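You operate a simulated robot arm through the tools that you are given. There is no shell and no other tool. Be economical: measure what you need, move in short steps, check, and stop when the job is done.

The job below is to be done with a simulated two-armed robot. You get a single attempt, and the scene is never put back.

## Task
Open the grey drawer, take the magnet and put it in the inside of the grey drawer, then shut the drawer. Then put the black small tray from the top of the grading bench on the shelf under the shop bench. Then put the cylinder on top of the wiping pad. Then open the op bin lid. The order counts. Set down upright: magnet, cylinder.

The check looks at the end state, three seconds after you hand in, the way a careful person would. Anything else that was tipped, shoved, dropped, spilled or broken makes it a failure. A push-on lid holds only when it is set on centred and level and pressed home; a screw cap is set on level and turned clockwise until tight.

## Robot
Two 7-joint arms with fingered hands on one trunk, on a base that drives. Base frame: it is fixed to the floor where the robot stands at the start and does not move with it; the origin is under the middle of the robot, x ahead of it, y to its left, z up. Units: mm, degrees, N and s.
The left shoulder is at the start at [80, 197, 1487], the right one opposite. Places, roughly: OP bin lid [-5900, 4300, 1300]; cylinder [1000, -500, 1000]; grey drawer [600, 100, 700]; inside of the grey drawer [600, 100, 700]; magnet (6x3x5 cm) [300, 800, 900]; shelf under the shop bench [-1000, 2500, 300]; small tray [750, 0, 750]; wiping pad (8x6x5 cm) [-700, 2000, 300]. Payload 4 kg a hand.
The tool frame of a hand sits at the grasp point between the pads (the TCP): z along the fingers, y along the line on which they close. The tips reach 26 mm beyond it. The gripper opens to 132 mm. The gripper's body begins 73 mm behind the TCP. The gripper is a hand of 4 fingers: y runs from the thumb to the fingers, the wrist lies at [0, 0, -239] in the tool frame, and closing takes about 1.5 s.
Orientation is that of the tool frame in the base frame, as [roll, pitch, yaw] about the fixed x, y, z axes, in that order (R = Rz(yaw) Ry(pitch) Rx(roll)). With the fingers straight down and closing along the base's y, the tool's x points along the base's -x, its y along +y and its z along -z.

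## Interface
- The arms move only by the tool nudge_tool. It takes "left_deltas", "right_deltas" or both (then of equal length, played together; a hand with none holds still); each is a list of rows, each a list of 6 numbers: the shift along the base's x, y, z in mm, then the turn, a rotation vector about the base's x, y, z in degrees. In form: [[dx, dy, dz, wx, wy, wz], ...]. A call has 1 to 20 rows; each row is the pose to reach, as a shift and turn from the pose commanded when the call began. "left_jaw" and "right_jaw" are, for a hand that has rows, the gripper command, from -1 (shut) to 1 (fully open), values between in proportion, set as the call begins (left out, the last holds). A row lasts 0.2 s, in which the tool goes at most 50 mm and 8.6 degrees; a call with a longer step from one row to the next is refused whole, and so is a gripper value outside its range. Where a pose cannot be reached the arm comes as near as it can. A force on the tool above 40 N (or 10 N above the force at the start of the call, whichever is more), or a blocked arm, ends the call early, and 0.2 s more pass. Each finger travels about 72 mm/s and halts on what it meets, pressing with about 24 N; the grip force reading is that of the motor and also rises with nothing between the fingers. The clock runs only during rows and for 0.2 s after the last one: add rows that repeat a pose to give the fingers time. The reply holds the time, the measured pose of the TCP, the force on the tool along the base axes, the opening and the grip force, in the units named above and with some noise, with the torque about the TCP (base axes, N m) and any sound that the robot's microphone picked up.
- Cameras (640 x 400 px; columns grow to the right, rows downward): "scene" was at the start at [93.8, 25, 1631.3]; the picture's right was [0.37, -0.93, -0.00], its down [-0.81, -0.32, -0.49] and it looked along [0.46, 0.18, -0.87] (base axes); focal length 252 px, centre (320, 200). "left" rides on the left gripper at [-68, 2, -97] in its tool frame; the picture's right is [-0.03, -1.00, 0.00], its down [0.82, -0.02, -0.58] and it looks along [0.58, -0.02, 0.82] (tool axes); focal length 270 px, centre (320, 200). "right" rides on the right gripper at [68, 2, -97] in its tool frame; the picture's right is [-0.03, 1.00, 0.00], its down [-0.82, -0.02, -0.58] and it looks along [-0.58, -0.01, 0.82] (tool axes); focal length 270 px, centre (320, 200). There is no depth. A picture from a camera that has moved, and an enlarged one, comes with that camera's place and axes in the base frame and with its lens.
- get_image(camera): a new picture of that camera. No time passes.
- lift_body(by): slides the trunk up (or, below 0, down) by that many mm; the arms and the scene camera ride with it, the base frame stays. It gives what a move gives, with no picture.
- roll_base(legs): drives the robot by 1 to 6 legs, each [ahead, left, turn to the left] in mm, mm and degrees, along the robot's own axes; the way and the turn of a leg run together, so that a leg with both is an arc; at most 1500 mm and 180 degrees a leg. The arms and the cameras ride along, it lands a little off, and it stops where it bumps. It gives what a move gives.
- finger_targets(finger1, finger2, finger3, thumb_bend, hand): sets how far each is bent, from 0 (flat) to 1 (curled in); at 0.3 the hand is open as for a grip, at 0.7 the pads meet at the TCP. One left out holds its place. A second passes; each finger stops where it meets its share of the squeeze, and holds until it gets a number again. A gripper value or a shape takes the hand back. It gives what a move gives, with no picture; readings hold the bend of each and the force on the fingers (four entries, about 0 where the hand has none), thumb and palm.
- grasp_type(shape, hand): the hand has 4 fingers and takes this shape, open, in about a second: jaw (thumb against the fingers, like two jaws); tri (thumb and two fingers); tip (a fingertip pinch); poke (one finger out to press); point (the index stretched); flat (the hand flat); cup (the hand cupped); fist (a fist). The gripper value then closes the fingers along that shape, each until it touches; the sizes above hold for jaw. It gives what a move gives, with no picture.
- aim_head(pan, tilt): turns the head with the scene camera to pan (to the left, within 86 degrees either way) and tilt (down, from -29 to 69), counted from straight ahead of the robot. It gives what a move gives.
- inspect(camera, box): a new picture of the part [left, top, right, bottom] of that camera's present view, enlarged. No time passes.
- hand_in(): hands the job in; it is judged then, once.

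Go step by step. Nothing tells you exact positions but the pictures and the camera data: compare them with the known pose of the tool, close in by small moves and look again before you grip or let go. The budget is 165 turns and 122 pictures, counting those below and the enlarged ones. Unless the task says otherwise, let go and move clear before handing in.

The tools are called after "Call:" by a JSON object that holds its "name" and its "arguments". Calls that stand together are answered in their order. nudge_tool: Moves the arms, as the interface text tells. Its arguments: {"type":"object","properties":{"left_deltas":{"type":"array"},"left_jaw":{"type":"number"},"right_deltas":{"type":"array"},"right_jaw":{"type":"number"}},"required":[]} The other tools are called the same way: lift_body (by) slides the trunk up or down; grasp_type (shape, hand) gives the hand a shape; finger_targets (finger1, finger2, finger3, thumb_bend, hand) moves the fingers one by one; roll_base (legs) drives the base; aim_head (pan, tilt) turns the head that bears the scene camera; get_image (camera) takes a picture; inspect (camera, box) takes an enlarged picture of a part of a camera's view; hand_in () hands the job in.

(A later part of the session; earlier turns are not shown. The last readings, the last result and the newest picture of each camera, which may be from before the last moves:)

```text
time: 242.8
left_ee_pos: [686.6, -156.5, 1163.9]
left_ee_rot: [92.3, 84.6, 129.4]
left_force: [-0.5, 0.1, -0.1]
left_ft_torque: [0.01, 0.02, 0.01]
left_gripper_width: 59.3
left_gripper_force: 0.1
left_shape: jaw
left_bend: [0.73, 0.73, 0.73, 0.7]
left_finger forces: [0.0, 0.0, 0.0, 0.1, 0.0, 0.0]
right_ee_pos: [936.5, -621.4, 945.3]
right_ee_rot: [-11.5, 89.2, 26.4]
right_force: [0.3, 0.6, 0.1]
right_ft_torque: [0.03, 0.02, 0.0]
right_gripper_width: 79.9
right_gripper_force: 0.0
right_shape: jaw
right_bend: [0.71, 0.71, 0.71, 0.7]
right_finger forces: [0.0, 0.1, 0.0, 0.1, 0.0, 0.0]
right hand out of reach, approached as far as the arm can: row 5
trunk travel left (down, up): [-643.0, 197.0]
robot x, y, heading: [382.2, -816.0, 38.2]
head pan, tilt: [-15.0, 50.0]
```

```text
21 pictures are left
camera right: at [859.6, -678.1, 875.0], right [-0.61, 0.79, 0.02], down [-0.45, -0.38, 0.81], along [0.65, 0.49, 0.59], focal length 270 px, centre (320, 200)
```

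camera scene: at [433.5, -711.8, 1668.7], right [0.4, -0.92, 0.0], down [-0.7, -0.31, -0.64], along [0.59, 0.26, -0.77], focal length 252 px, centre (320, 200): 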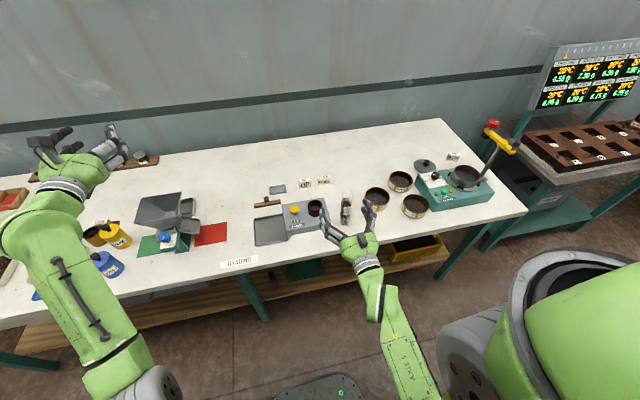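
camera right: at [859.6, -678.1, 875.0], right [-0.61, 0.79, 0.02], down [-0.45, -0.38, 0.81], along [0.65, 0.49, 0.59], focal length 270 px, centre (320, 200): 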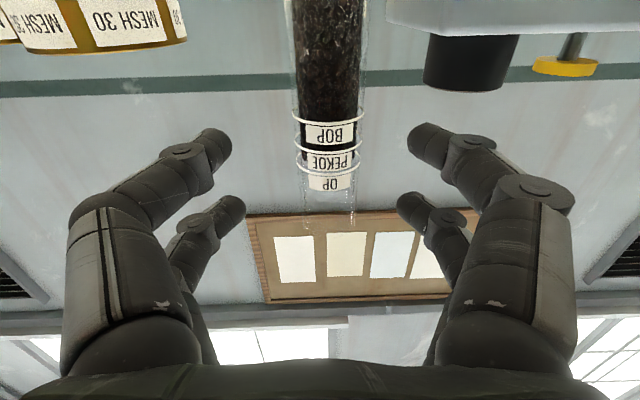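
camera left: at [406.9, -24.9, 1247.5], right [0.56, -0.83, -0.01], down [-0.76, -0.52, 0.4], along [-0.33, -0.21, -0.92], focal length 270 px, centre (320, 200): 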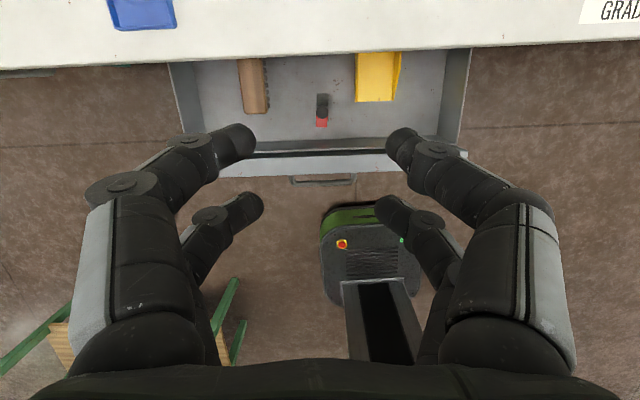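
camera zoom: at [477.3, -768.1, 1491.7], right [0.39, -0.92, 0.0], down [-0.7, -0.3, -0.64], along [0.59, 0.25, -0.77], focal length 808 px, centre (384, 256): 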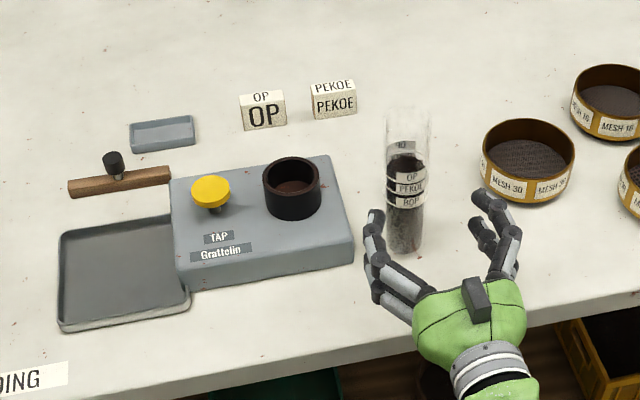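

The cylinder is centred between the fingers. I'll move forward 83 mm and look once more before closing.

Call:
{"name": "nudge_tool", "arguments": {"right_deltas": [[14, 10, 0, 0, 0, 0], [28, 20, 0, 0, 0, 0], [42, 31, 0, 0, 0, 0], [54, 41, 0, 0, 0, 0], [64, 50, 0, 0, 0, 0], [64, 50, 0, 0, 0, 0]]}}

Call:
{"name": "inspect", "arguments": {"camera": "scene", "box": [240, 120, 400, 220]}}

```text
time: 244.2
left_ee_pos: [686.1, -156.7, 1163.3]
left_ee_rot: [92.3, 84.6, 129.3]
left_force: [0.5, -0.3, -0.4]
left_ft_torque: [-0.02, 0.0, 0.05]
left_gripper_width: 59.4
left_gripper_force: 0.0
left_shape: jaw
left_bend: [0.73, 0.73, 0.73, 0.7]
left_finger forces: [0.0, 0.0, 0.0, 0.0, 0.1, 0.0]
right_ee_pos: [998.1, -566.2, 944.4]
right_ee_rot: [-11.9, 89.2, 25.9]
right_force: [0.8, 0.1, -0.2]
right_ft_torque: [-0.01, -0.01, 0.06]
right_gripper_width: 79.7
right_gripper_force: 0.0
right_shape: jaw
right_bend: [0.71, 0.71, 0.71, 0.7]
right_finger forces: [0.1, 0.0, 0.0, 0.0, 0.0, 0.0]
right hand out of reach, approached as far as the arm can: row 1, 2, 3, 4, 5, 6
trunk travel left (down, up): [-643.0, 197.0]
robot x, y, heading: [381.8, -818.0, 38.2]
head pan, tilt: [-15.0, 50.0]
```

```text
4.00 times, centred on (320, 170) of scene
camera zoom: at [477.3, -768.0, 1491.7], right [0.39, -0.92, 0.0], down [-0.7, -0.3, -0.64], along [0.59, 0.25, -0.77], focal length 1010 px, centre (320, 320)
```

zoom: 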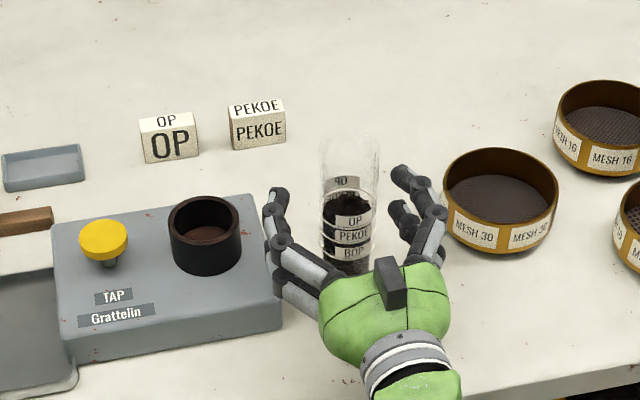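

The cylinder is well inside the fingers, so I'll close on it.

Call:
{"name": "nudge_tool", "arguments": {"right_deltas": [[0, 0, 0, 0, 0, 0], [0, 0, 0, 0, 0, 0], [0, 0, 0, 0, 0, 0], [0, 0, 0, 0, 0, 0], [0, 0, 0, 0, 0, 0]], "right_jaw": -1}}

Call:
{"name": "lift_body", "arguments": {"by": 40}}

Call:
{"name": "inspect", "arguments": {"camera": "scene", "box": [240, 120, 400, 220]}}

```text
time: 245.4
left_ee_pos: [686.7, -155.9, 1162.7]
left_ee_rot: [92.7, 84.6, 129.5]
left_force: [-0.4, 0.4, -0.2]
left_ft_torque: [-0.01, -0.02, 0.02]
left_gripper_width: 59.3
left_gripper_force: 0.2
left_shape: jaw
left_bend: [0.73, 0.73, 0.73, 0.7]
left_finger forces: [0.0, 0.0, 0.0, 0.0, 0.1, 0.1]
right_ee_pos: [998.2, -567.9, 944.3]
right_ee_rot: [-12.3, 89.5, 25.5]
right_force: [0.3, 0.3, 0.1]
right_ft_torque: [0.04, 0.01, 0.0]
right_gripper_width: 9.2
right_gripper_force: 23.8
right_shape: jaw
right_bend: [0.73, 0.72, 0.72, 0.76]
right_finger forces: [20.7, 6.5, 4.9, 0.1, 19.6, 0.0]
trunk travel left (down, up): [-643.0, 197.0]
robot x, y, heading: [381.4, -816.7, 38.3]
head pan, tilt: [-15.0, 50.0]
```

```text
time: 246.3
left_ee_pos: [687.1, -155.3, 1203.8]
left_ee_rot: [92.8, 84.7, 129.9]
left_force: [-0.9, -0.1, 0.4]
left_ft_torque: [-0.01, -0.01, 0.01]
left_gripper_width: 59.0
left_gripper_force: 0.1
left_shape: jaw
left_bend: [0.73, 0.73, 0.73, 0.7]
left_finger forces: [0.1, 0.0, 0.0, 0.0, 0.0, 0.0]
right_ee_pos: [998.1, -567.1, 983.1]
right_ee_rot: [-12.4, 89.2, 25.3]
right_force: [0.4, 0.0, -0.9]
right_ft_torque: [0.03, -0.01, -0.01]
right_gripper_width: 9.6
right_gripper_force: 23.7
right_shape: jaw
right_bend: [0.73, 0.72, 0.72, 0.76]
right_finger forces: [20.7, 6.5, 5.0, 0.0, 19.8, 0.0]
trunk travel left (down, up): [-683.0, 157.0]
robot x, y, heading: [382.9, -817.6, 38.1]
head pan, tilt: [-15.0, 50.0]
```

```text
4.00 times, centred on (320, 170) of scene
camera zoom: at [478.0, -767.5, 1531.6], right [0.39, -0.92, 0.0], down [-0.7, -0.3, -0.64], along [0.59, 0.25, -0.77], focal length 1010 px, centre (320, 320)
```

zoom: 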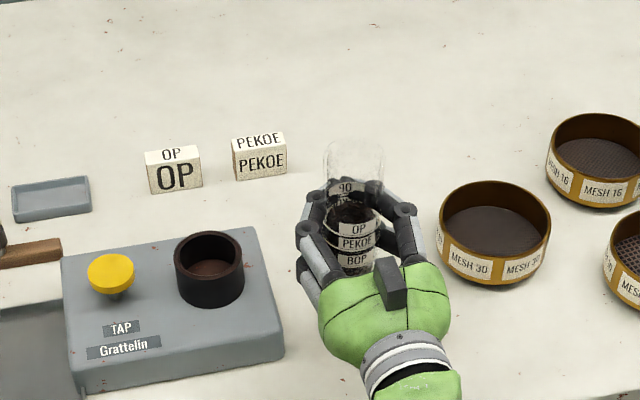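

The cylinder is held upright, with its bottom 104 mm below the TCP. I'll raise it, draw it in, travel back to the shop bench, angle the robot as before, and lower.

Call:
{"name": "lift_body", "arguments": {"by": 145}}

Call:
{"name": "nudge_tool", "arguments": {"right_deltas": [[-16, -12, 0, 0, 0, 0], [-32, -25, 0, 0, 0, 0], [-48, -37, 0, 0, 0, 0], [-64, -50, 0, 0, 0, 0], [-80, -62, 0, 0, 0, 0], [-80, -62, 0, 0, 0, 0]]}}

Call:
{"name": "roll_base", "arguments": {"legs": [[0, 1450, 0], [0, 1393, 0], [-180, 0, 0], [0, 0, 34]]}}

Call:
{"name": "lift_body", "arguments": {"by": -400}}

Call:
{"name": "lift_body", "arguments": {"by": -250}}

Call:
{"name": "aim_head", "arguments": {"pan": -30, "tilt": 35}}

Call:
{"name": "get_image", "arguments": {"camera": "scene"}}

```text
time: 248.0
left_ee_pos: [686.2, -155.4, 1348.7]
left_ee_rot: [92.7, 84.6, 129.7]
left_force: [0.1, 0.6, 0.0]
left_ft_torque: [-0.01, 0.0, -0.03]
left_gripper_width: 59.4
left_gripper_force: 0.0
left_shape: jaw
left_bend: [0.73, 0.73, 0.73, 0.7]
left_finger forces: [0.0, 0.0, 0.1, 0.1, 0.0, 0.0]
right_ee_pos: [997.7, -567.8, 1130.3]
right_ee_rot: [-12.1, 89.1, 25.6]
right_force: [-0.7, -0.4, -1.1]
right_ft_torque: [-0.01, -0.01, -0.01]
right_gripper_width: 9.5
right_gripper_force: 24.4
right_shape: jaw
right_bend: [0.73, 0.72, 0.72, 0.76]
right_finger forces: [20.7, 6.4, 5.0, 0.0, 19.6, 0.1]
trunk travel left (down, up): [-828.0, 12.0]
robot x, y, heading: [383.4, -817.8, 38.0]
head pan, tilt: [-15.0, 50.0]
```

```text
time: 249.4
left_ee_pos: [688.2, -155.9, 1347.7]
left_ee_rot: [92.7, 84.6, 129.7]
left_force: [0.2, 0.4, -0.2]
left_ft_torque: [0.01, 0.01, 0.03]
left_gripper_width: 59.5
left_gripper_force: 0.0
left_shape: jaw
left_bend: [0.73, 0.73, 0.73, 0.7]
left_finger forces: [0.1, 0.0, 0.1, 0.0, 0.0, 0.0]
right_ee_pos: [920.6, -630.8, 1130.1]
right_ee_rot: [-11.8, 89.2, 26.0]
right_force: [0.4, -0.5, -1.1]
right_ft_torque: [0.05, -0.02, -0.01]
right_gripper_width: 9.6
right_gripper_force: 24.1
right_shape: jaw
right_bend: [0.73, 0.72, 0.72, 0.76]
right_finger forces: [20.8, 6.4, 5.0, 0.0, 19.6, 0.0]
trunk travel left (down, up): [-828.0, 12.0]
robot x, y, heading: [379.1, -819.3, 38.0]
head pan, tilt: [-15.0, 50.0]
```

```text
time: 265.7
left_ee_pos: [-1632.9, 1983.6, 1346.8]
left_ee_rot: [92.3, 84.6, 164.7]
left_force: [-0.6, 0.2, -0.7]
left_ft_torque: [-0.02, 0.01, -0.03]
left_gripper_width: 59.3
left_gripper_force: 0.0
left_shape: jaw
left_bend: [0.73, 0.73, 0.73, 0.7]
left_finger forces: [0.0, 0.0, 0.2, 0.1, 0.0, 0.1]
right_ee_pos: [-1168.9, 1731.3, 1130.7]
right_ee_rot: [-11.0, 89.3, 62.0]
right_force: [0.0, 0.1, -2.2]
right_ft_torque: [0.03, 0.0, -0.01]
right_gripper_width: 9.4
right_gripper_force: 23.5
right_shape: jaw
right_bend: [0.73, 0.72, 0.72, 0.76]
right_finger forces: [15.5, 6.1, 4.7, 0.0, 19.7, 0.0]
trunk travel left (down, up): [-828.0, 12.0]
robot x, y, heading: [-1503.7, 1266.1, 73.3]
head pan, tilt: [-15.0, 50.0]
```

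```text
time: 269.6
left_ee_pos: [-1633.6, 1984.1, 948.0]
left_ee_rot: [92.5, 84.6, 164.7]
left_force: [0.4, 0.5, 0.0]
left_ft_torque: [0.02, 0.0, 0.0]
left_gripper_width: 58.9
left_gripper_force: 0.1
left_shape: jaw
left_bend: [0.73, 0.73, 0.73, 0.7]
left_finger forces: [0.0, 0.0, 0.0, 0.0, 0.1, 0.0]
right_ee_pos: [-1170.5, 1731.7, 730.1]
right_ee_rot: [-11.9, 89.1, 61.2]
right_force: [-0.2, 0.7, -0.7]
right_ft_torque: [0.02, -0.01, -0.01]
right_gripper_width: 9.6
right_gripper_force: 23.8
right_shape: jaw
right_bend: [0.73, 0.72, 0.72, 0.76]
right_finger forces: [15.5, 6.0, 4.6, 0.0, 19.8, 0.0]
trunk travel left (down, up): [-428.0, 412.0]
robot x, y, heading: [-1503.6, 1270.9, 73.2]
head pan, tilt: [-15.0, 50.0]
```

```text
time: 272.1
left_ee_pos: [-1631.7, 1984.2, 698.8]
left_ee_rot: [92.4, 84.5, 164.5]
left_force: [0.0, 0.1, 1.1]
left_ft_torque: [0.01, 0.02, -0.02]
left_gripper_width: 59.0
left_gripper_force: 0.1
left_shape: jaw
left_bend: [0.73, 0.73, 0.73, 0.7]
left_finger forces: [0.0, 0.0, 0.1, 0.0, 0.0, 0.1]
right_ee_pos: [-1169.7, 1730.6, 479.2]
right_ee_rot: [-11.7, 89.2, 61.2]
right_force: [0.1, -0.4, -1.5]
right_ft_torque: [0.01, 0.0, 0.01]
right_gripper_width: 9.2
right_gripper_force: 24.1
right_shape: jaw
right_bend: [0.73, 0.72, 0.72, 0.76]
right_finger forces: [15.5, 5.9, 4.8, 0.0, 19.7, 0.1]
trunk travel left (down, up): [-178.0, 662.0]
robot x, y, heading: [-1503.2, 1266.6, 73.6]
head pan, tilt: [-15.0, 50.0]
```

```text
time: 272.9
left_ee_pos: [-1632.8, 1984.6, 697.7]
left_ee_rot: [92.6, 84.5, 164.6]
left_force: [-0.1, -0.2, -0.4]
left_ft_torque: [0.0, 0.0, -0.01]
left_gripper_width: 59.0
left_gripper_force: 0.1
left_shape: jaw
left_bend: [0.73, 0.73, 0.73, 0.7]
left_finger forces: [0.0, 0.0, 0.0, 0.1, 0.0, 0.0]
right_ee_pos: [-1170.1, 1730.8, 478.8]
right_ee_rot: [-12.1, 89.2, 61.1]
right_force: [0.2, 0.5, -0.8]
right_ft_torque: [-0.03, -0.02, 0.03]
right_gripper_width: 9.3
right_gripper_force: 24.1
right_shape: jaw
right_bend: [0.73, 0.72, 0.72, 0.76]
right_finger forces: [15.5, 6.1, 4.8, 0.1, 19.7, 0.1]
trunk travel left (down, up): [-178.0, 662.0]
robot x, y, heading: [-1498.2, 1268.6, 73.6]
head pan, tilt: [-30.0, 35.0]
```

```text
18 pictures are left
camera scene: at [-1427.2, 1357.9, 1048.3], right [0.69, -0.73, 0.0], down [-0.42, -0.39, -0.82], along [0.6, 0.56, -0.57], focal length 252 px, centre (320, 200)
```

scene: 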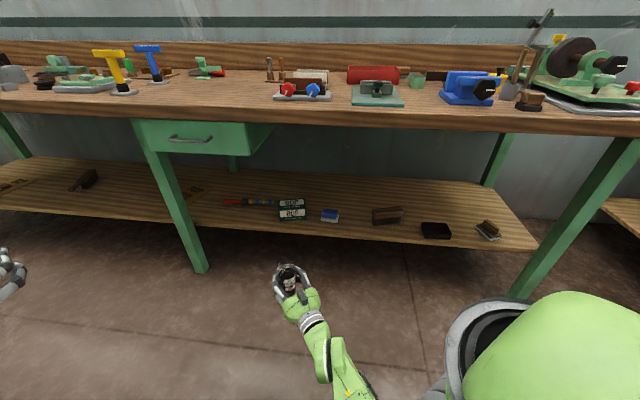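

The pad still measures near (-724,1952). I'll enlarge the hand and pad to see the cylinder's seating in the fingers.

Call:
{"name": "inspect", "arguments": {"camera": "scene", "box": [250, 190, 410, 310]}}

```text
3.33 times, centred on (330, 250) of scene
camera zoom: at [-1427.2, 1357.9, 1048.3], right [0.69, -0.73, 0.0], down [-0.42, -0.39, -0.82], along [0.6, 0.56, -0.57], focal length 842 px, centre (287, 33)
```

zoom: 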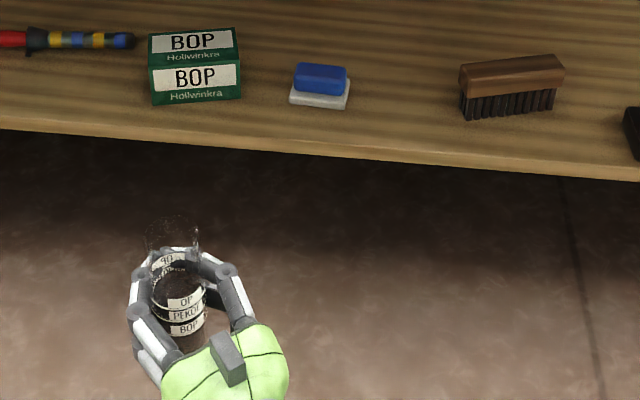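

The pad's blue top is about 75×40 mm, centred near (-703,1972). I'll bring the base in 225 mm, then move the cylinder sideways and in over the pad at a safe height.

Call:
{"name": "roll_base", "arguments": {"legs": [[195, -114, 0]]}}

Call:
{"name": "nudge_tool", "arguments": {"right_deltas": [[18, -23, 0, 0, 0, 0], [36, -46, 0, 0, 0, 0], [54, -69, 0, 0, 0, 0], [73, -93, 0, 0, 0, 0], [95, -76, 0, 0, 0, 0], [118, -58, 0, 0, 0, 0], [141, -40, 0, 0, 0, 0], [164, -22, 0, 0, 0, 0], [187, -4, 0, 0, 0, 0], [210, 14, 0, 0, 0, 0], [233, 32, 0, 0, 0, 0], [256, 50, 0, 0, 0, 0], [279, 68, 0, 0, 0, 0], [290, 77, 0, 0, 0, 0], [290, 77, 0, 0, 0, 0]]}}

Call:
{"name": "get_image", "arguments": {"camera": "scene"}}

```text
time: 274.6
left_ee_pos: [-1472.9, 2138.0, 698.5]
left_ee_rot: [93.0, 84.6, 165.4]
left_force: [0.4, 0.1, -0.1]
left_ft_torque: [0.02, 0.04, 0.03]
left_gripper_width: 59.0
left_gripper_force: 0.0
left_shape: jaw
left_bend: [0.73, 0.73, 0.73, 0.7]
left_finger forces: [0.1, 0.0, 0.0, 0.0, 0.0, 0.0]
right_ee_pos: [-1007.8, 1885.8, 479.1]
right_ee_rot: [-11.1, 89.2, 62.2]
right_force: [-0.3, -0.1, -1.7]
right_ft_torque: [0.0, -0.02, -0.01]
right_gripper_width: 9.6
right_gripper_force: 24.0
right_shape: jaw
right_bend: [0.73, 0.72, 0.72, 0.76]
right_finger forces: [15.6, 6.0, 4.8, 0.0, 19.7, 0.0]
trunk travel left (down, up): [-178.0, 662.0]
robot x, y, heading: [-1337.6, 1418.9, 73.7]
head pan, tilt: [-30.0, 35.0]
```

```text
time: 275.5
left_ee_pos: [-1458.3, 2136.3, 702.2]
left_ee_rot: [94.4, 83.3, 166.7]
left_force: [0.4, 1.0, -0.4]
left_ft_torque: [-0.03, -0.01, 0.01]
left_gripper_width: 59.2
left_gripper_force: 0.1
left_shape: jaw
left_bend: [0.73, 0.73, 0.73, 0.7]
left_finger forces: [0.0, 0.0, 0.1, 0.1, 0.1, 0.0]
right_ee_pos: [-1031.3, 1847.9, 481.8]
right_ee_rot: [12.8, 87.8, 99.4]
right_force: [0.0, -0.2, -1.0]
right_ft_torque: [0.05, -0.01, 0.03]
right_gripper_width: 9.0
right_gripper_force: 24.2
right_shape: jaw
right_bend: [0.73, 0.72, 0.72, 0.76]
right_finger forces: [15.1, 4.8, 3.9, 0.0, 20.0, 0.0]
right hand out of reach, approached as far as the arm can: row 1, 4
trunk travel left (down, up): [-178.0, 662.0]
robot x, y, heading: [-1335.3, 1423.1, 73.7]
head pan, tilt: [-30.0, 35.0]
stopped in row 4 (right hand): the arm was blocked; the commanded pose is now the measured one
```

```text
16 pictures are left
camera scene: at [-1242.6, 1510.1, 1046.2], right [0.69, -0.72, -0.02], down [-0.43, -0.39, -0.81], along [0.58, 0.57, -0.59], focal length 252 px, centre (320, 200)
```

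scene: 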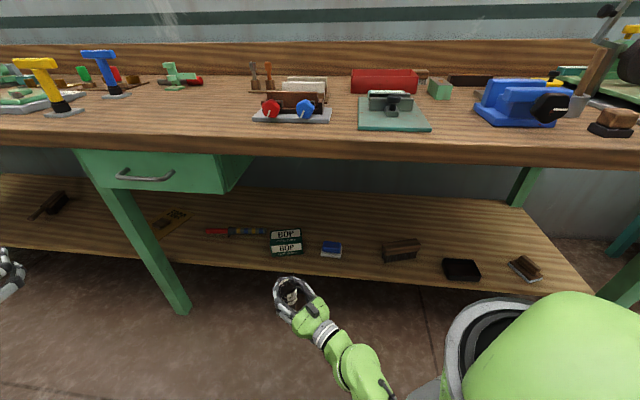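

The right arm jammed moving sideways so close in; the cylinder is still held. I'll back the base out and straighten the right hand. Then I'll swing the left arm out to the side, so I can face the bench and reach straight in.

Call:
{"name": "roll_base", "arguments": {"legs": [[-200, 120, 0]]}}

Call:
{"name": "nudge_tool", "arguments": {"right_deltas": [[4, 9, 0, 0, 0, -3], [8, 18, 0, 0, 0, -6], [14, 30, 0, 0, 0, -9], [20, 42, 0, 0, 0, -12], [20, 42, 0, 0, 0, -13], [20, 42, 0, 0, 0, -13]]}}

Call:
{"name": "nudge_tool", "arguments": {"left_deltas": [[-38, -19, 0, 0, 0, 5], [-76, -38, 0, 0, 0, 10], [-113, -57, 0, 0, 0, 15], [-151, -76, 0, 0, 0, 20], [-182, -102, 0, 0, 0, 25], [-213, -128, 0, 0, 0, 30], [-245, -155, 0, 0, 0, 35], [-276, -181, 0, 0, 0, 40], [-307, -207, 0, 0, 0, 45], [-332, -236, 0, 0, 0, 50], [-358, -266, 0, 0, 0, 55], [-383, -295, 0, 0, 0, 60], [-409, -325, 0, 0, 0, 65], [-434, -354, 0, 0, 0, 70], [-459, -392, 0, 0, 0, 75], [-484, -430, 0, 0, 0, 80], [-508, -467, 0, 0, 0, 85], [-533, -505, 0, 0, 0, 90]]}}

Call:
{"name": "get_image", "arguments": {"camera": "scene"}}

```text
time: 277.2
left_ee_pos: [-1629.8, 1978.8, 704.2]
left_ee_rot: [94.0, 83.2, 166.4]
left_force: [0.1, -0.3, -0.8]
left_ft_torque: [0.01, 0.01, 0.03]
left_gripper_width: 59.2
left_gripper_force: 0.1
left_shape: jaw
left_bend: [0.73, 0.73, 0.73, 0.7]
left_finger forces: [0.0, 0.0, 0.0, 0.0, 0.0, 0.0]
right_ee_pos: [-1205.1, 1690.4, 479.5]
right_ee_rot: [17.5, 87.9, 104.0]
right_force: [-0.5, 1.2, -1.5]
right_ft_torque: [0.05, 0.0, 0.03]
right_gripper_width: 8.8
right_gripper_force: 24.4
right_shape: jaw
right_bend: [0.73, 0.72, 0.72, 0.76]
right_finger forces: [15.1, 4.8, 3.9, 0.0, 20.0, 0.1]
trunk travel left (down, up): [-178.0, 662.0]
robot x, y, heading: [-1512.0, 1263.8, 73.5]
head pan, tilt: [-30.0, 35.0]
```

```text
time: 278.6
left_ee_pos: [-1644.6, 1980.9, 698.1]
left_ee_rot: [92.5, 84.6, 164.9]
left_force: [0.0, 1.3, 0.2]
left_ft_torque: [-0.01, -0.03, 0.01]
left_gripper_width: 59.4
left_gripper_force: 0.0
left_shape: jaw
left_bend: [0.73, 0.73, 0.73, 0.7]
left_finger forces: [0.0, 0.0, 0.0, 0.0, 0.1, 0.0]
right_ee_pos: [-1193.1, 1731.9, 485.4]
right_ee_rot: [-22.0, 88.1, 51.5]
right_force: [0.9, -0.1, -0.5]
right_ft_torque: [0.02, 0.01, 0.01]
right_gripper_width: 8.8
right_gripper_force: 23.4
right_shape: jaw
right_bend: [0.73, 0.72, 0.72, 0.76]
right_finger forces: [15.0, 4.6, 3.9, 0.1, 19.7, 0.0]
trunk travel left (down, up): [-178.0, 662.0]
robot x, y, heading: [-1507.9, 1264.1, 73.4]
head pan, tilt: [-30.0, 35.0]
```

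```text
time: 280.3
left_ee_pos: [-1814.9, 1876.0, 766.3]
left_ee_rot: [41.4, 78.7, 138.0]
left_force: [0.5, -0.7, -1.7]
left_ft_torque: [0.07, 0.01, -0.04]
left_gripper_width: 59.4
left_gripper_force: 0.1
left_shape: jaw
left_bend: [0.73, 0.73, 0.73, 0.7]
left_finger forces: [0.0, 0.0, 0.1, 0.1, 0.1, 0.1]
right_ee_pos: [-1199.9, 1739.1, 483.5]
right_ee_rot: [-61.5, 87.7, 11.9]
right_force: [-0.6, 0.0, -1.8]
right_ft_torque: [0.02, 0.0, 0.02]
right_gripper_width: 9.2
right_gripper_force: 24.6
right_shape: jaw
right_bend: [0.73, 0.72, 0.72, 0.76]
right_finger forces: [14.9, 4.6, 3.8, 0.0, 19.5, 0.0]
trunk travel left (down, up): [-178.0, 662.0]
robot x, y, heading: [-1513.7, 1266.2, 73.4]
head pan, tilt: [-30.0, 35.0]
stopped in row 8 (left hand): the arm was blocked; the commanded pose is now the measured one
```

```text
15 pictures are left
camera scene: at [-1452.4, 1370.9, 1048.3], right [0.69, -0.72, 0.03], down [-0.4, -0.41, -0.82], along [0.6, 0.55, -0.57], focal length 252 px, centre (320, 200)
```

scene: 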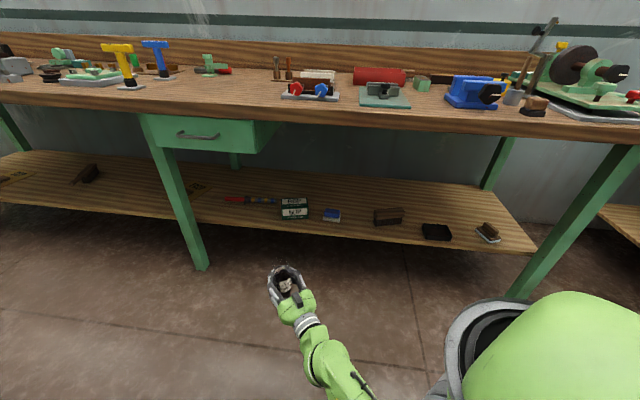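

The left hand now sits well off to the side, clear of the bench. I'll extend the right arm straight ahead and level the cylinder. Then I'll use base moves alone to bring it over the pad: sideways first, then in.

Call:
{"name": "nudge_tool", "arguments": {"right_deltas": [[15, 36, 0, 0, 0.3, 0], [30, 73, 0, 0, 0.6, 0], [45, 110, 0, -0.1, 0.9, 0], [60, 146, 0, -0.2, 1.2, 0], [75, 183, 0, -0.3, 1.5, 0], [75, 183, 0, -0.3, 1.5, 0]]}}

Call:
{"name": "roll_base", "arguments": {"legs": [[-126, -180, 0], [135, -95, 0]]}}

Call:
{"name": "get_image", "arguments": {"camera": "scene"}}

```text
time: 281.7
left_ee_pos: [-1815.5, 1875.2, 763.7]
left_ee_rot: [42.1, 79.1, 138.9]
left_force: [-0.4, 0.3, -0.3]
left_ft_torque: [-0.02, -0.03, -0.01]
left_gripper_width: 59.3
left_gripper_force: 0.0
left_shape: jaw
left_bend: [0.73, 0.73, 0.73, 0.7]
left_finger forces: [0.0, 0.0, 0.0, 0.1, 0.0, 0.0]
right_ee_pos: [-1123.9, 1921.8, 480.6]
right_ee_rot: [-60.6, 89.3, 12.9]
right_force: [-0.1, -0.4, -0.7]
right_ft_torque: [0.03, -0.01, 0.0]
right_gripper_width: 9.0
right_gripper_force: 23.9
right_shape: jaw
right_bend: [0.73, 0.72, 0.72, 0.76]
right_finger forces: [14.6, 4.3, 3.6, 0.0, 19.4, 0.0]
trunk travel left (down, up): [-178.0, 662.0]
robot x, y, heading: [-1507.3, 1265.6, 73.4]
head pan, tilt: [-30.0, 35.0]
```

```text
time: 284.4
left_ee_pos: [-1545.6, 1807.4, 762.3]
left_ee_rot: [42.9, 79.0, 139.2]
left_force: [0.1, -0.3, -1.3]
left_ft_torque: [0.0, 0.02, 0.02]
left_gripper_width: 59.1
left_gripper_force: 0.1
left_shape: jaw
left_bend: [0.73, 0.73, 0.73, 0.7]
left_finger forces: [0.0, 0.0, 0.0, 0.0, 0.0, 0.1]
right_ee_pos: [-855.4, 1846.4, 477.8]
right_ee_rot: [-64.3, 89.4, 9.0]
right_force: [0.4, 0.1, -0.8]
right_ft_torque: [0.0, -0.03, -0.04]
right_gripper_width: 8.9
right_gripper_force: 24.4
right_shape: jaw
right_bend: [0.73, 0.72, 0.72, 0.76]
right_finger forces: [14.7, 4.2, 3.6, 0.0, 19.3, 0.0]
trunk travel left (down, up): [-178.0, 662.0]
robot x, y, heading: [-1245.3, 1192.0, 73.1]
head pan, tilt: [-30.0, 35.0]
```

```text
14 pictures are left
camera scene: at [-1185.4, 1300.6, 1047.5], right [0.68, -0.73, 0.03], down [-0.41, -0.41, -0.82], along [0.61, 0.55, -0.57], focal length 252 px, centre (320, 200)
```

scene: 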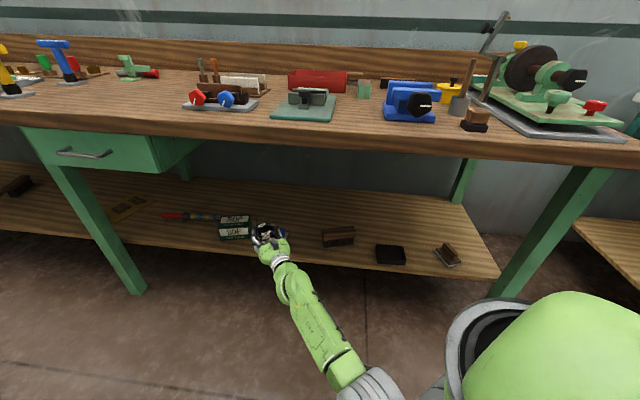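

The cylinder is lined up with the pad about 190 mm further in. I'll drive most of that and check.

Call:
{"name": "roll_base", "arguments": {"legs": [[142, -93, 0]]}}

Call:
{"name": "inspect", "arguments": {"camera": "scene", "box": [220, 170, 380, 280]}}

```text
time: 285.9
left_ee_pos: [-1413.7, 1913.7, 764.7]
left_ee_rot: [42.8, 78.8, 139.3]
left_force: [0.8, -0.3, -0.1]
left_ft_torque: [0.01, 0.01, 0.01]
left_gripper_width: 59.2
left_gripper_force: 0.1
left_shape: jaw
left_bend: [0.73, 0.73, 0.73, 0.7]
left_finger forces: [0.1, 0.0, 0.0, 0.1, 0.0, 0.1]
right_ee_pos: [-725.5, 1955.9, 477.3]
right_ee_rot: [-62.6, 89.5, 10.7]
right_force: [-0.5, -0.7, -0.8]
right_ft_torque: [0.04, 0.02, -0.01]
right_gripper_width: 9.1
right_gripper_force: 23.6
right_shape: jaw
right_bend: [0.73, 0.72, 0.72, 0.76]
right_finger forces: [14.8, 4.3, 3.7, 0.0, 19.4, 0.0]
trunk travel left (down, up): [-178.0, 662.0]
robot x, y, heading: [-1118.8, 1304.1, 73.3]
head pan, tilt: [-30.0, 35.0]
```

```text
3.64 times, centred on (300, 225) of scene
camera zoom: at [-1054.0, 1408.2, 1047.5], right [0.68, -0.73, 0.02], down [-0.41, -0.41, -0.82], along [0.61, 0.55, -0.58], focal length 918 px, centre (393, 109)
```

zoom: 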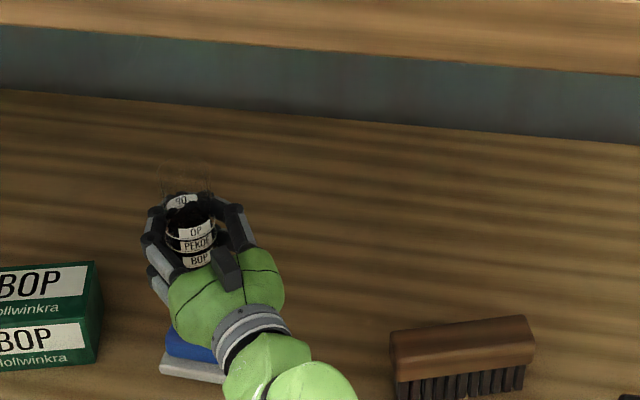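

The hand hides much of the pad, but the visible left end agrees with its centre near (-703,1972). I'll make the last small move and lower to just above it.

Call:
{"name": "nudge_tool", "arguments": {"right_deltas": [[9, 8, 0, 0, 0, 0], [17, 17, 0, 0, 0, 0], [17, 17, -15, 0, 0, 0], [17, 17, -30, 0, 0, 0], [17, 17, -30, 0, 0, 0]]}}

Call:
{"name": "aim_head", "arguments": {"pan": -5, "tilt": 40}}

Call:
{"name": "inspect", "arguments": {"camera": "scene", "box": [260, 140, 440, 260]}}

```text
time: 287.1
left_ee_pos: [-1412.9, 1914.3, 765.6]
left_ee_rot: [42.6, 78.8, 138.9]
left_force: [-0.3, 0.4, -1.2]
left_ft_torque: [-0.03, 0.0, -0.03]
left_gripper_width: 59.4
left_gripper_force: 0.1
left_shape: jaw
left_bend: [0.73, 0.73, 0.73, 0.7]
left_finger forces: [0.1, 0.0, 0.0, 0.0, 0.1, 0.0]
right_ee_pos: [-707.8, 1972.6, 447.0]
right_ee_rot: [-58.5, 89.5, 14.7]
right_force: [0.1, 0.2, -1.0]
right_ft_torque: [0.01, 0.01, -0.02]
right_gripper_width: 8.8
right_gripper_force: 24.2
right_shape: jaw
right_bend: [0.73, 0.72, 0.72, 0.76]
right_finger forces: [14.5, 4.2, 3.5, 0.0, 19.4, 0.0]
trunk travel left (down, up): [-178.0, 662.0]
robot x, y, heading: [-1118.3, 1299.3, 73.3]
head pan, tilt: [-30.0, 35.0]
```

```text
time: 287.9
left_ee_pos: [-1413.1, 1914.1, 766.4]
left_ee_rot: [42.7, 78.5, 139.0]
left_force: [0.0, 0.0, 0.5]
left_ft_torque: [-0.02, -0.02, 0.01]
left_gripper_width: 59.3
left_gripper_force: 0.1
left_shape: jaw
left_bend: [0.73, 0.73, 0.73, 0.7]
left_finger forces: [0.1, 0.0, 0.0, 0.0, 0.1, 0.1]
right_ee_pos: [-707.3, 1971.4, 447.6]
right_ee_rot: [-60.5, 89.6, 12.8]
right_force: [0.5, 0.5, -1.6]
right_ft_torque: [0.02, -0.04, 0.0]
right_gripper_width: 9.1
right_gripper_force: 23.7
right_shape: jaw
right_bend: [0.73, 0.72, 0.72, 0.76]
right_finger forces: [14.6, 4.2, 3.6, 0.0, 19.4, 0.1]
trunk travel left (down, up): [-178.0, 662.0]
robot x, y, heading: [-1115.8, 1297.7, 73.5]
head pan, tilt: [-5.0, 40.0]
```

```text
3.33 times, centred on (350, 200) of scene
camera zoom: at [-1085.1, 1426.6, 1039.0], right [0.93, -0.37, 0.02], down [-0.23, -0.61, -0.76], along [0.29, 0.7, -0.65], focal length 842 px, centre (220, 200)
```

zoom: 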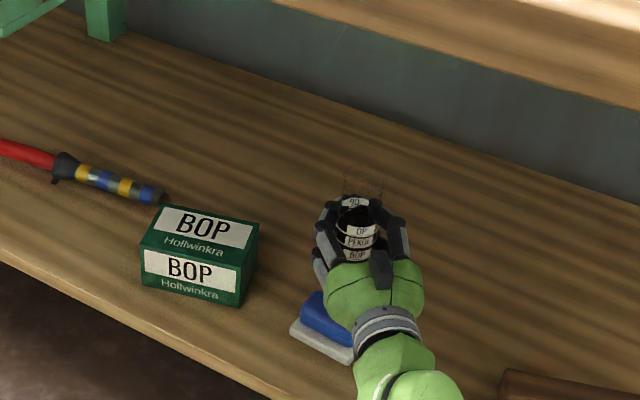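

From this angle the pad centre works out near (-708,1973), and the cylinder axis is within 5 mm of it. I'll lower in small steps until it touches.

Call:
{"name": "nudge_tool", "arguments": {"right_deltas": [[-3, 2, -5, 0, 0, 0], [-3, 2, -10, 0, 0, 0], [-3, 2, -10, 0, 0, 0]]}}

Call:
{"name": "nudge_tool", "arguments": {"right_deltas": [[0, 0, -3, 0, 0, 0], [0, 0, -5, 0, 0, 0], [0, 0, -5, 0, 0, 0]]}}

Call:
{"name": "nudge_tool", "arguments": {"right_deltas": [[0, 0, -2, 0, 0, 0], [0, 0, -4, 0, 0, 0], [0, 0, -4, 0, 0, 0]]}}

```text
time: 288.7
left_ee_pos: [-1413.0, 1914.1, 766.5]
left_ee_rot: [42.8, 78.5, 139.0]
left_force: [0.5, 0.6, 0.4]
left_ft_torque: [0.0, -0.01, 0.02]
left_gripper_width: 59.4
left_gripper_force: 0.0
left_shape: jaw
left_bend: [0.73, 0.73, 0.73, 0.7]
left_finger forces: [0.0, 0.0, 0.1, 0.0, 0.0, 0.0]
right_ee_pos: [-710.4, 1974.3, 438.0]
right_ee_rot: [-57.5, 89.6, 15.7]
right_force: [-0.6, 0.0, -0.9]
right_ft_torque: [0.05, 0.04, -0.01]
right_gripper_width: 9.0
right_gripper_force: 23.8
right_shape: jaw
right_bend: [0.73, 0.72, 0.72, 0.76]
right_finger forces: [14.6, 4.1, 3.5, 0.0, 19.5, 0.0]
trunk travel left (down, up): [-178.0, 662.0]
robot x, y, heading: [-1115.6, 1301.3, 73.2]
head pan, tilt: [-5.0, 40.0]
```

```text
time: 289.5
left_ee_pos: [-1412.3, 1914.6, 765.7]
left_ee_rot: [42.7, 78.4, 139.2]
left_force: [0.2, -0.2, 0.4]
left_ft_torque: [-0.01, -0.02, -0.01]
left_gripper_width: 59.4
left_gripper_force: 0.0
left_shape: jaw
left_bend: [0.73, 0.73, 0.73, 0.7]
left_finger forces: [0.0, 0.1, 0.0, 0.1, 0.0, 0.0]
right_ee_pos: [-710.3, 1972.9, 430.7]
right_ee_rot: [-60.2, 89.7, 13.0]
right_force: [-0.6, -0.4, -1.5]
right_ft_torque: [0.02, 0.01, -0.02]
right_gripper_width: 9.1
right_gripper_force: 24.4
right_shape: jaw
right_bend: [0.73, 0.72, 0.72, 0.76]
right_finger forces: [14.7, 4.1, 3.5, 0.0, 19.5, 0.0]
trunk travel left (down, up): [-178.0, 662.0]
robot x, y, heading: [-1115.2, 1303.5, 73.3]
head pan, tilt: [-5.0, 40.0]
```

```text
time: 290.3
left_ee_pos: [-1411.5, 1913.3, 766.5]
left_ee_rot: [42.7, 78.5, 139.1]
left_force: [0.3, -0.5, 0.1]
left_ft_torque: [-0.03, 0.02, 0.01]
left_gripper_width: 59.7
left_gripper_force: 0.0
left_shape: jaw
left_bend: [0.73, 0.73, 0.73, 0.7]
left_finger forces: [0.0, 0.0, 0.0, 0.1, 0.0, 0.0]
right_ee_pos: [-711.0, 1973.4, 427.2]
right_ee_rot: [-58.9, 89.6, 14.4]
right_force: [0.1, -0.1, -1.9]
right_ft_torque: [0.03, -0.07, 0.0]
right_gripper_width: 8.9
right_gripper_force: 24.3
right_shape: jaw
right_bend: [0.73, 0.72, 0.72, 0.76]
right_finger forces: [14.6, 4.1, 3.6, 0.0, 19.5, 0.0]
trunk travel left (down, up): [-178.0, 662.0]
robot x, y, heading: [-1117.6, 1302.5, 73.4]
head pan, tilt: [-5.0, 40.0]
```

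I still feel no contact at 427, so I'll keep stepping down by about 4 mm.

Call:
{"name": "nudge_tool", "arguments": {"right_deltas": [[0, 0, -2, 0, 0, 0], [0, 0, -4, 0, 0, 0], [0, 0, -4, 0, 0, 0]]}}

Call:
{"name": "nudge_tool", "arguments": {"right_deltas": [[0, 0, -2, 0, 0, 0], [0, 0, -4, 0, 0, 0], [0, 0, -4, 0, 0, 0]]}}

Call:
{"name": "nudge_tool", "arguments": {"right_deltas": [[0, 0, -2, 0, 0, 0], [0, 0, -3, 0, 0, 0], [0, 0, -3, 0, 0, 0]]}}

```text
time: 291.1
left_ee_pos: [-1413.2, 1913.7, 768.4]
left_ee_rot: [42.8, 78.5, 139.0]
left_force: [0.0, -0.3, 0.4]
left_ft_torque: [-0.04, 0.01, 0.03]
left_gripper_width: 59.4
left_gripper_force: 0.1
left_shape: jaw
left_bend: [0.73, 0.73, 0.73, 0.7]
left_finger forces: [0.0, 0.0, 0.0, 0.1, 0.1, 0.0]
right_ee_pos: [-708.9, 1972.9, 422.7]
right_ee_rot: [-59.1, 89.7, 14.3]
right_force: [0.0, -0.6, -1.3]
right_ft_torque: [0.01, -0.04, 0.0]
right_gripper_width: 8.6
right_gripper_force: 23.9
right_shape: jaw
right_bend: [0.73, 0.72, 0.72, 0.76]
right_finger forces: [14.6, 4.1, 3.5, 0.0, 19.5, 0.0]
trunk travel left (down, up): [-178.0, 662.0]
robot x, y, heading: [-1114.3, 1301.8, 73.3]
head pan, tilt: [-5.0, 40.0]
```

```text
time: 291.9
left_ee_pos: [-1412.9, 1914.4, 768.5]
left_ee_rot: [42.6, 78.3, 139.0]
left_force: [-0.4, -0.3, 0.2]
left_ft_torque: [0.04, 0.01, -0.03]
left_gripper_width: 59.3
left_gripper_force: 0.0
left_shape: jaw
left_bend: [0.73, 0.73, 0.73, 0.7]
left_finger forces: [0.0, 0.0, 0.1, 0.0, 0.0, 0.1]
right_ee_pos: [-710.5, 1973.1, 421.0]
right_ee_rot: [-42.8, 89.5, 30.7]
right_force: [-1.2, 0.7, 10.4]
right_ft_torque: [-0.09, 0.0, 0.01]
right_gripper_width: 9.2
right_gripper_force: 24.2
right_shape: jaw
right_bend: [0.73, 0.72, 0.72, 0.76]
right_finger forces: [14.6, 4.7, 3.5, 0.0, 19.5, 0.1]
trunk travel left (down, up): [-178.0, 662.0]
robot x, y, heading: [-1117.1, 1300.2, 73.6]
head pan, tilt: [-5.0, 40.0]
```

```text
time: 292.7
left_ee_pos: [-1413.2, 1914.2, 767.6]
left_ee_rot: [42.5, 78.4, 138.9]
left_force: [0.9, -0.6, -0.1]
left_ft_torque: [-0.02, 0.04, 0.01]
left_gripper_width: 59.0
left_gripper_force: 0.1
left_shape: jaw
left_bend: [0.73, 0.73, 0.73, 0.7]
left_finger forces: [0.0, 0.1, 0.0, 0.0, 0.0, 0.0]
right_ee_pos: [-709.7, 1974.0, 421.2]
right_ee_rot: [-35.8, 89.3, 37.6]
right_force: [-0.5, 3.9, 22.7]
right_ft_torque: [-0.03, 0.06, -0.01]
right_gripper_width: 9.0
right_gripper_force: 23.6
right_shape: jaw
right_bend: [0.73, 0.72, 0.72, 0.76]
right_finger forces: [14.9, 4.1, 2.6, 0.1, 10.5, 0.0]
trunk travel left (down, up): [-178.0, 662.0]
robot x, y, heading: [-1116.2, 1298.6, 73.3]
head pan, tilt: [-5.0, 40.0]
```

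The cylinder is resting on the pad (22 N up at z 421, where a miss would have gone to about 379). I'll ease off 2 mm, open slowly and look.

Call:
{"name": "nudge_tool", "arguments": {"right_deltas": [[0, 0, 2, 0, 0, 0], [0, 0, 2, 0, 0, 0]]}}

Call:
{"name": "nudge_tool", "arguments": {"right_deltas": [[0, 0, 0, 0, 0, 0], [0, 0, 0, 0, 0, 0], [0, 0, 0, 0, 0, 0]], "right_jaw": -0.6}}

Call:
{"name": "nudge_tool", "arguments": {"right_deltas": [[0, 0, 0, 0, 0, 0], [0, 0, 0, 0, 0, 0], [0, 0, 0, 0, 0, 0], [0, 0, 0, 0, 0, 0]], "right_jaw": 0.2}}

Call:
{"name": "inspect", "arguments": {"camera": "scene", "box": [290, 160, 410, 240]}}

```text
time: 293.3
left_ee_pos: [-1412.0, 1913.5, 769.1]
left_ee_rot: [42.7, 78.5, 139.1]
left_force: [0.4, 0.5, -0.8]
left_ft_torque: [0.0, 0.0, 0.05]
left_gripper_width: 59.3
left_gripper_force: 0.1
left_shape: jaw
left_bend: [0.73, 0.73, 0.73, 0.7]
left_finger forces: [0.0, 0.0, 0.1, 0.1, 0.1, 0.1]
right_ee_pos: [-709.2, 1974.4, 420.0]
right_ee_rot: [-41.2, 89.5, 32.2]
right_force: [0.3, 5.7, 23.3]
right_ft_torque: [-0.01, 0.03, 0.04]
right_gripper_width: 8.9
right_gripper_force: 23.7
right_shape: jaw
right_bend: [0.73, 0.72, 0.72, 0.76]
right_finger forces: [14.9, 3.7, 2.6, 0.0, 11.0, 0.0]
trunk travel left (down, up): [-178.0, 662.0]
robot x, y, heading: [-1117.2, 1301.4, 73.3]
head pan, tilt: [-5.0, 40.0]
```

```text
time: 294.1
left_ee_pos: [-1411.0, 1915.2, 767.5]
left_ee_rot: [43.0, 78.5, 139.2]
left_force: [0.5, 0.2, 0.4]
left_ft_torque: [-0.01, 0.02, -0.01]
left_gripper_width: 59.4
left_gripper_force: 0.1
left_shape: jaw
left_bend: [0.73, 0.73, 0.73, 0.7]
left_finger forces: [0.0, 0.1, 0.0, 0.1, 0.1, 0.1]
right_ee_pos: [-709.7, 1971.6, 415.1]
right_ee_rot: [-94.0, 89.8, -20.7]
right_force: [0.2, 0.5, 0.7]
right_ft_torque: [-0.05, 0.01, -0.01]
right_gripper_width: 26.0
right_gripper_force: 0.1
right_shape: jaw
right_bend: [0.73, 0.73, 0.73, 0.7]
right_finger forces: [0.0, 0.0, 0.0, 0.0, 0.0, 0.0]
trunk travel left (down, up): [-178.0, 662.0]
robot x, y, heading: [-1118.7, 1298.1, 73.3]
head pan, tilt: [-5.0, 40.0]
```

```text
time: 295.1
left_ee_pos: [-1412.4, 1913.7, 767.1]
left_ee_rot: [42.8, 78.5, 139.3]
left_force: [1.1, 0.1, 0.2]
left_ft_torque: [-0.01, -0.02, -0.02]
left_gripper_width: 59.3
left_gripper_force: 0.1
left_shape: jaw
left_bend: [0.73, 0.73, 0.73, 0.7]
left_finger forces: [0.0, 0.0, 0.1, 0.1, 0.0, 0.0]
right_ee_pos: [-708.6, 1974.4, 416.5]
right_ee_rot: [-62.4, 89.6, 10.8]
right_force: [-0.3, 0.7, -0.4]
right_ft_torque: [0.06, -0.01, 0.03]
right_gripper_width: 78.7
right_gripper_force: 0.0
right_shape: jaw
right_bend: [0.71, 0.71, 0.71, 0.7]
right_finger forces: [0.0, 0.0, 0.0, 0.0, 0.0, 0.0]
trunk travel left (down, up): [-178.0, 662.0]
robot x, y, heading: [-1119.7, 1302.6, 73.1]
head pan, tilt: [-5.0, 40.0]
```

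```text
5.00 times, centred on (350, 200) of scene
camera zoom: at [-1083.7, 1427.0, 1038.9], right [0.93, -0.37, 0.02], down [-0.23, -0.61, -0.76], along [0.29, 0.7, -0.65], focal length 1263 px, centre (170, 200)
```

zoom: 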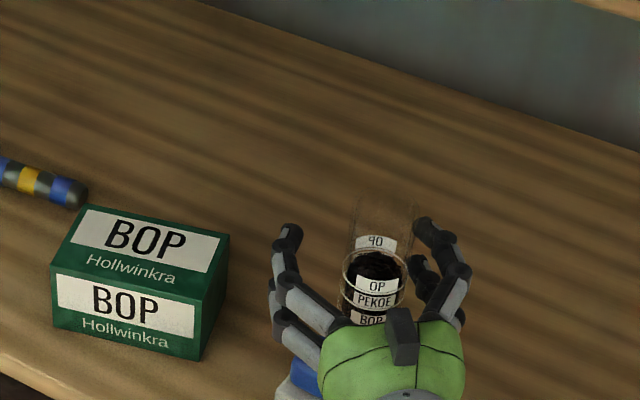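

The cylinder stands on its own. I'll withdraw straight back.

Call:
{"name": "nudge_tool", "arguments": {"right_deltas": [[0, 0, 5, 0, 0, 0], [-4, -13, 6, 0, 0, 0], [-9, -30, 6, 0, 0, 0], [-15, -50, 6, 0, 0, 0], [-21, -70, 6, 0, 0, 0], [-27, -90, 6, 0, 0, 0], [-33, -110, 6, 0, 0, 0], [-40, -134, 6, 0, 0, 0], [-40, -134, 6, 0, 0, 0]]}}

Call:
{"name": "inspect", "arguments": {"camera": "scene", "box": [290, 150, 410, 230]}}

```text
time: 297.1
left_ee_pos: [-1411.4, 1913.8, 767.1]
left_ee_rot: [43.0, 78.5, 139.3]
left_force: [0.1, -0.2, 0.4]
left_ft_torque: [0.03, -0.03, -0.01]
left_gripper_width: 59.3
left_gripper_force: 0.0
left_shape: jaw
left_bend: [0.73, 0.73, 0.73, 0.7]
left_finger forces: [0.0, 0.0, 0.0, 0.0, 0.1, 0.0]
right_ee_pos: [-749.5, 1839.5, 426.8]
right_ee_rot: [-56.1, 89.8, 17.1]
right_force: [0.2, 0.2, -0.3]
right_ft_torque: [0.0, 0.05, 0.02]
right_gripper_width: 78.6
right_gripper_force: 0.0
right_shape: jaw
right_bend: [0.71, 0.71, 0.71, 0.7]
right_finger forces: [0.0, 0.1, 0.1, 0.1, 0.0, 0.1]
trunk travel left (down, up): [-178.0, 662.0]
robot x, y, heading: [-1116.9, 1297.2, 73.2]
head pan, tilt: [-5.0, 40.0]
```

```text
5.00 times, centred on (350, 190) of scene
camera zoom: at [-1083.3, 1427.1, 1038.9], right [0.93, -0.37, 0.02], down [-0.23, -0.61, -0.76], along [0.29, 0.7, -0.65], focal length 1263 px, centre (170, 250)
```

zoom: 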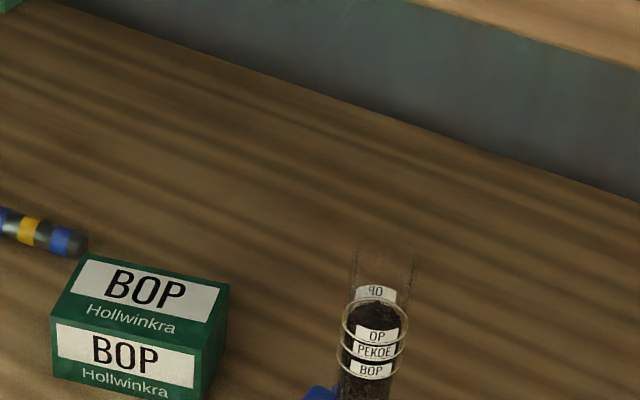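

The cylinder stands on the pad and the hand is clear. I'll back out, raise the trunk, turn to face the far wall where the bins are, and drive there.

Call:
{"name": "roll_base", "arguments": {"legs": [[-246, 172, 0], [-80, 60, 0]]}}

Call:
{"name": "lift_body", "arguments": {"by": 350}}

Call:
{"name": "roll_base", "arguments": {"legs": [[0, 0, 55], [1450, 530, 0], [1450, 530, 0], [1300, 500, 0]]}}

Call:
{"name": "aim_head", "arguments": {"pan": 0, "tilt": 20}}

Call:
{"name": "get_image", "arguments": {"camera": "scene"}}

```text
time: 299.9
left_ee_pos: [-1727.9, 1672.9, 766.9]
left_ee_rot: [43.1, 78.4, 139.5]
left_force: [0.4, 0.4, -0.1]
left_ft_torque: [-0.02, 0.03, 0.02]
left_gripper_width: 59.2
left_gripper_force: 0.0
left_shape: jaw
left_bend: [0.73, 0.73, 0.73, 0.7]
left_finger forces: [0.1, 0.1, 0.0, 0.0, 0.0, 0.0]
right_ee_pos: [-1064.1, 1598.9, 426.6]
right_ee_rot: [-59.6, 89.6, 13.5]
right_force: [0.3, 0.0, -0.1]
right_ft_torque: [0.0, -0.03, 0.04]
right_gripper_width: 78.9
right_gripper_force: 0.0
right_shape: jaw
right_bend: [0.71, 0.71, 0.71, 0.7]
right_finger forces: [0.0, 0.0, 0.0, 0.1, 0.0, 0.1]
trunk travel left (down, up): [-178.0, 662.0]
robot x, y, heading: [-1433.0, 1061.6, 73.4]
head pan, tilt: [-5.0, 40.0]
```

```text
time: 303.3
left_ee_pos: [-1726.1, 1673.2, 1123.1]
left_ee_rot: [42.5, 78.0, 138.8]
left_force: [0.2, -0.3, -0.6]
left_ft_torque: [0.03, -0.01, -0.02]
left_gripper_width: 59.4
left_gripper_force: 0.1
left_shape: jaw
left_bend: [0.73, 0.73, 0.73, 0.7]
left_finger forces: [0.0, 0.0, 0.0, 0.1, 0.0, 0.0]
right_ee_pos: [-1067.4, 1601.8, 779.5]
right_ee_rot: [11.1, 89.5, 84.4]
right_force: [0.1, -0.2, -0.4]
right_ft_torque: [0.03, -0.01, 0.01]
right_gripper_width: 78.7
right_gripper_force: 0.0
right_shape: jaw
right_bend: [0.71, 0.71, 0.71, 0.7]
right_finger forces: [0.0, 0.0, 0.1, 0.0, 0.1, 0.0]
trunk travel left (down, up): [-528.0, 312.0]
robot x, y, heading: [-1432.9, 1059.3, 73.2]
head pan, tilt: [-5.0, 40.0]
```

```text
refused: leg 2 is longer than a leg can be; nothing moved
```

```text
time: 304.2
left_ee_pos: [-1726.7, 1674.1, 1122.2]
left_ee_rot: [42.4, 78.0, 138.7]
left_force: [0.6, -1.2, -0.5]
left_ft_torque: [0.0, -0.02, 0.0]
left_gripper_width: 59.3
left_gripper_force: 0.0
left_shape: jaw
left_bend: [0.73, 0.73, 0.73, 0.7]
left_finger forces: [0.0, 0.0, 0.0, 0.1, 0.0, 0.0]
right_ee_pos: [-1065.6, 1601.4, 778.9]
right_ee_rot: [11.3, 89.4, 84.4]
right_force: [-0.8, 0.0, 0.9]
right_ft_torque: [0.01, 0.0, 0.02]
right_gripper_width: 78.7
right_gripper_force: 0.1
right_shape: jaw
right_bend: [0.71, 0.71, 0.71, 0.7]
right_finger forces: [0.0, 0.0, 0.1, 0.1, 0.0, 0.0]
trunk travel left (down, up): [-528.0, 312.0]
robot x, y, heading: [-1432.0, 1060.7, 73.2]
head pan, tilt: [0.0, 20.0]
```

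```text
9 pictures are left
camera scene: at [-1401.6, 1194.7, 1421.2], right [0.96, -0.29, 0.01], down [-0.09, -0.34, -0.94], along [0.27, 0.9, -0.35], focal length 252 px, centre (320, 200)
```

scene: 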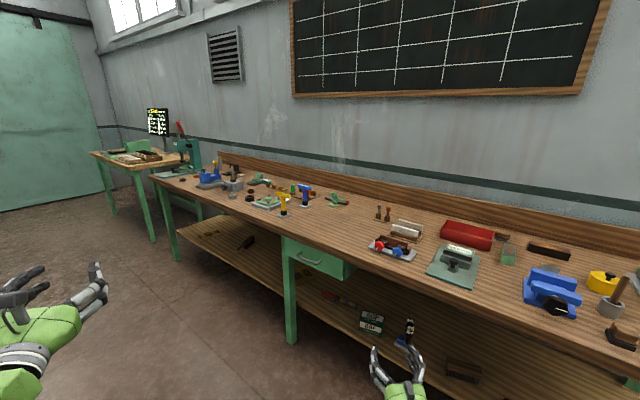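

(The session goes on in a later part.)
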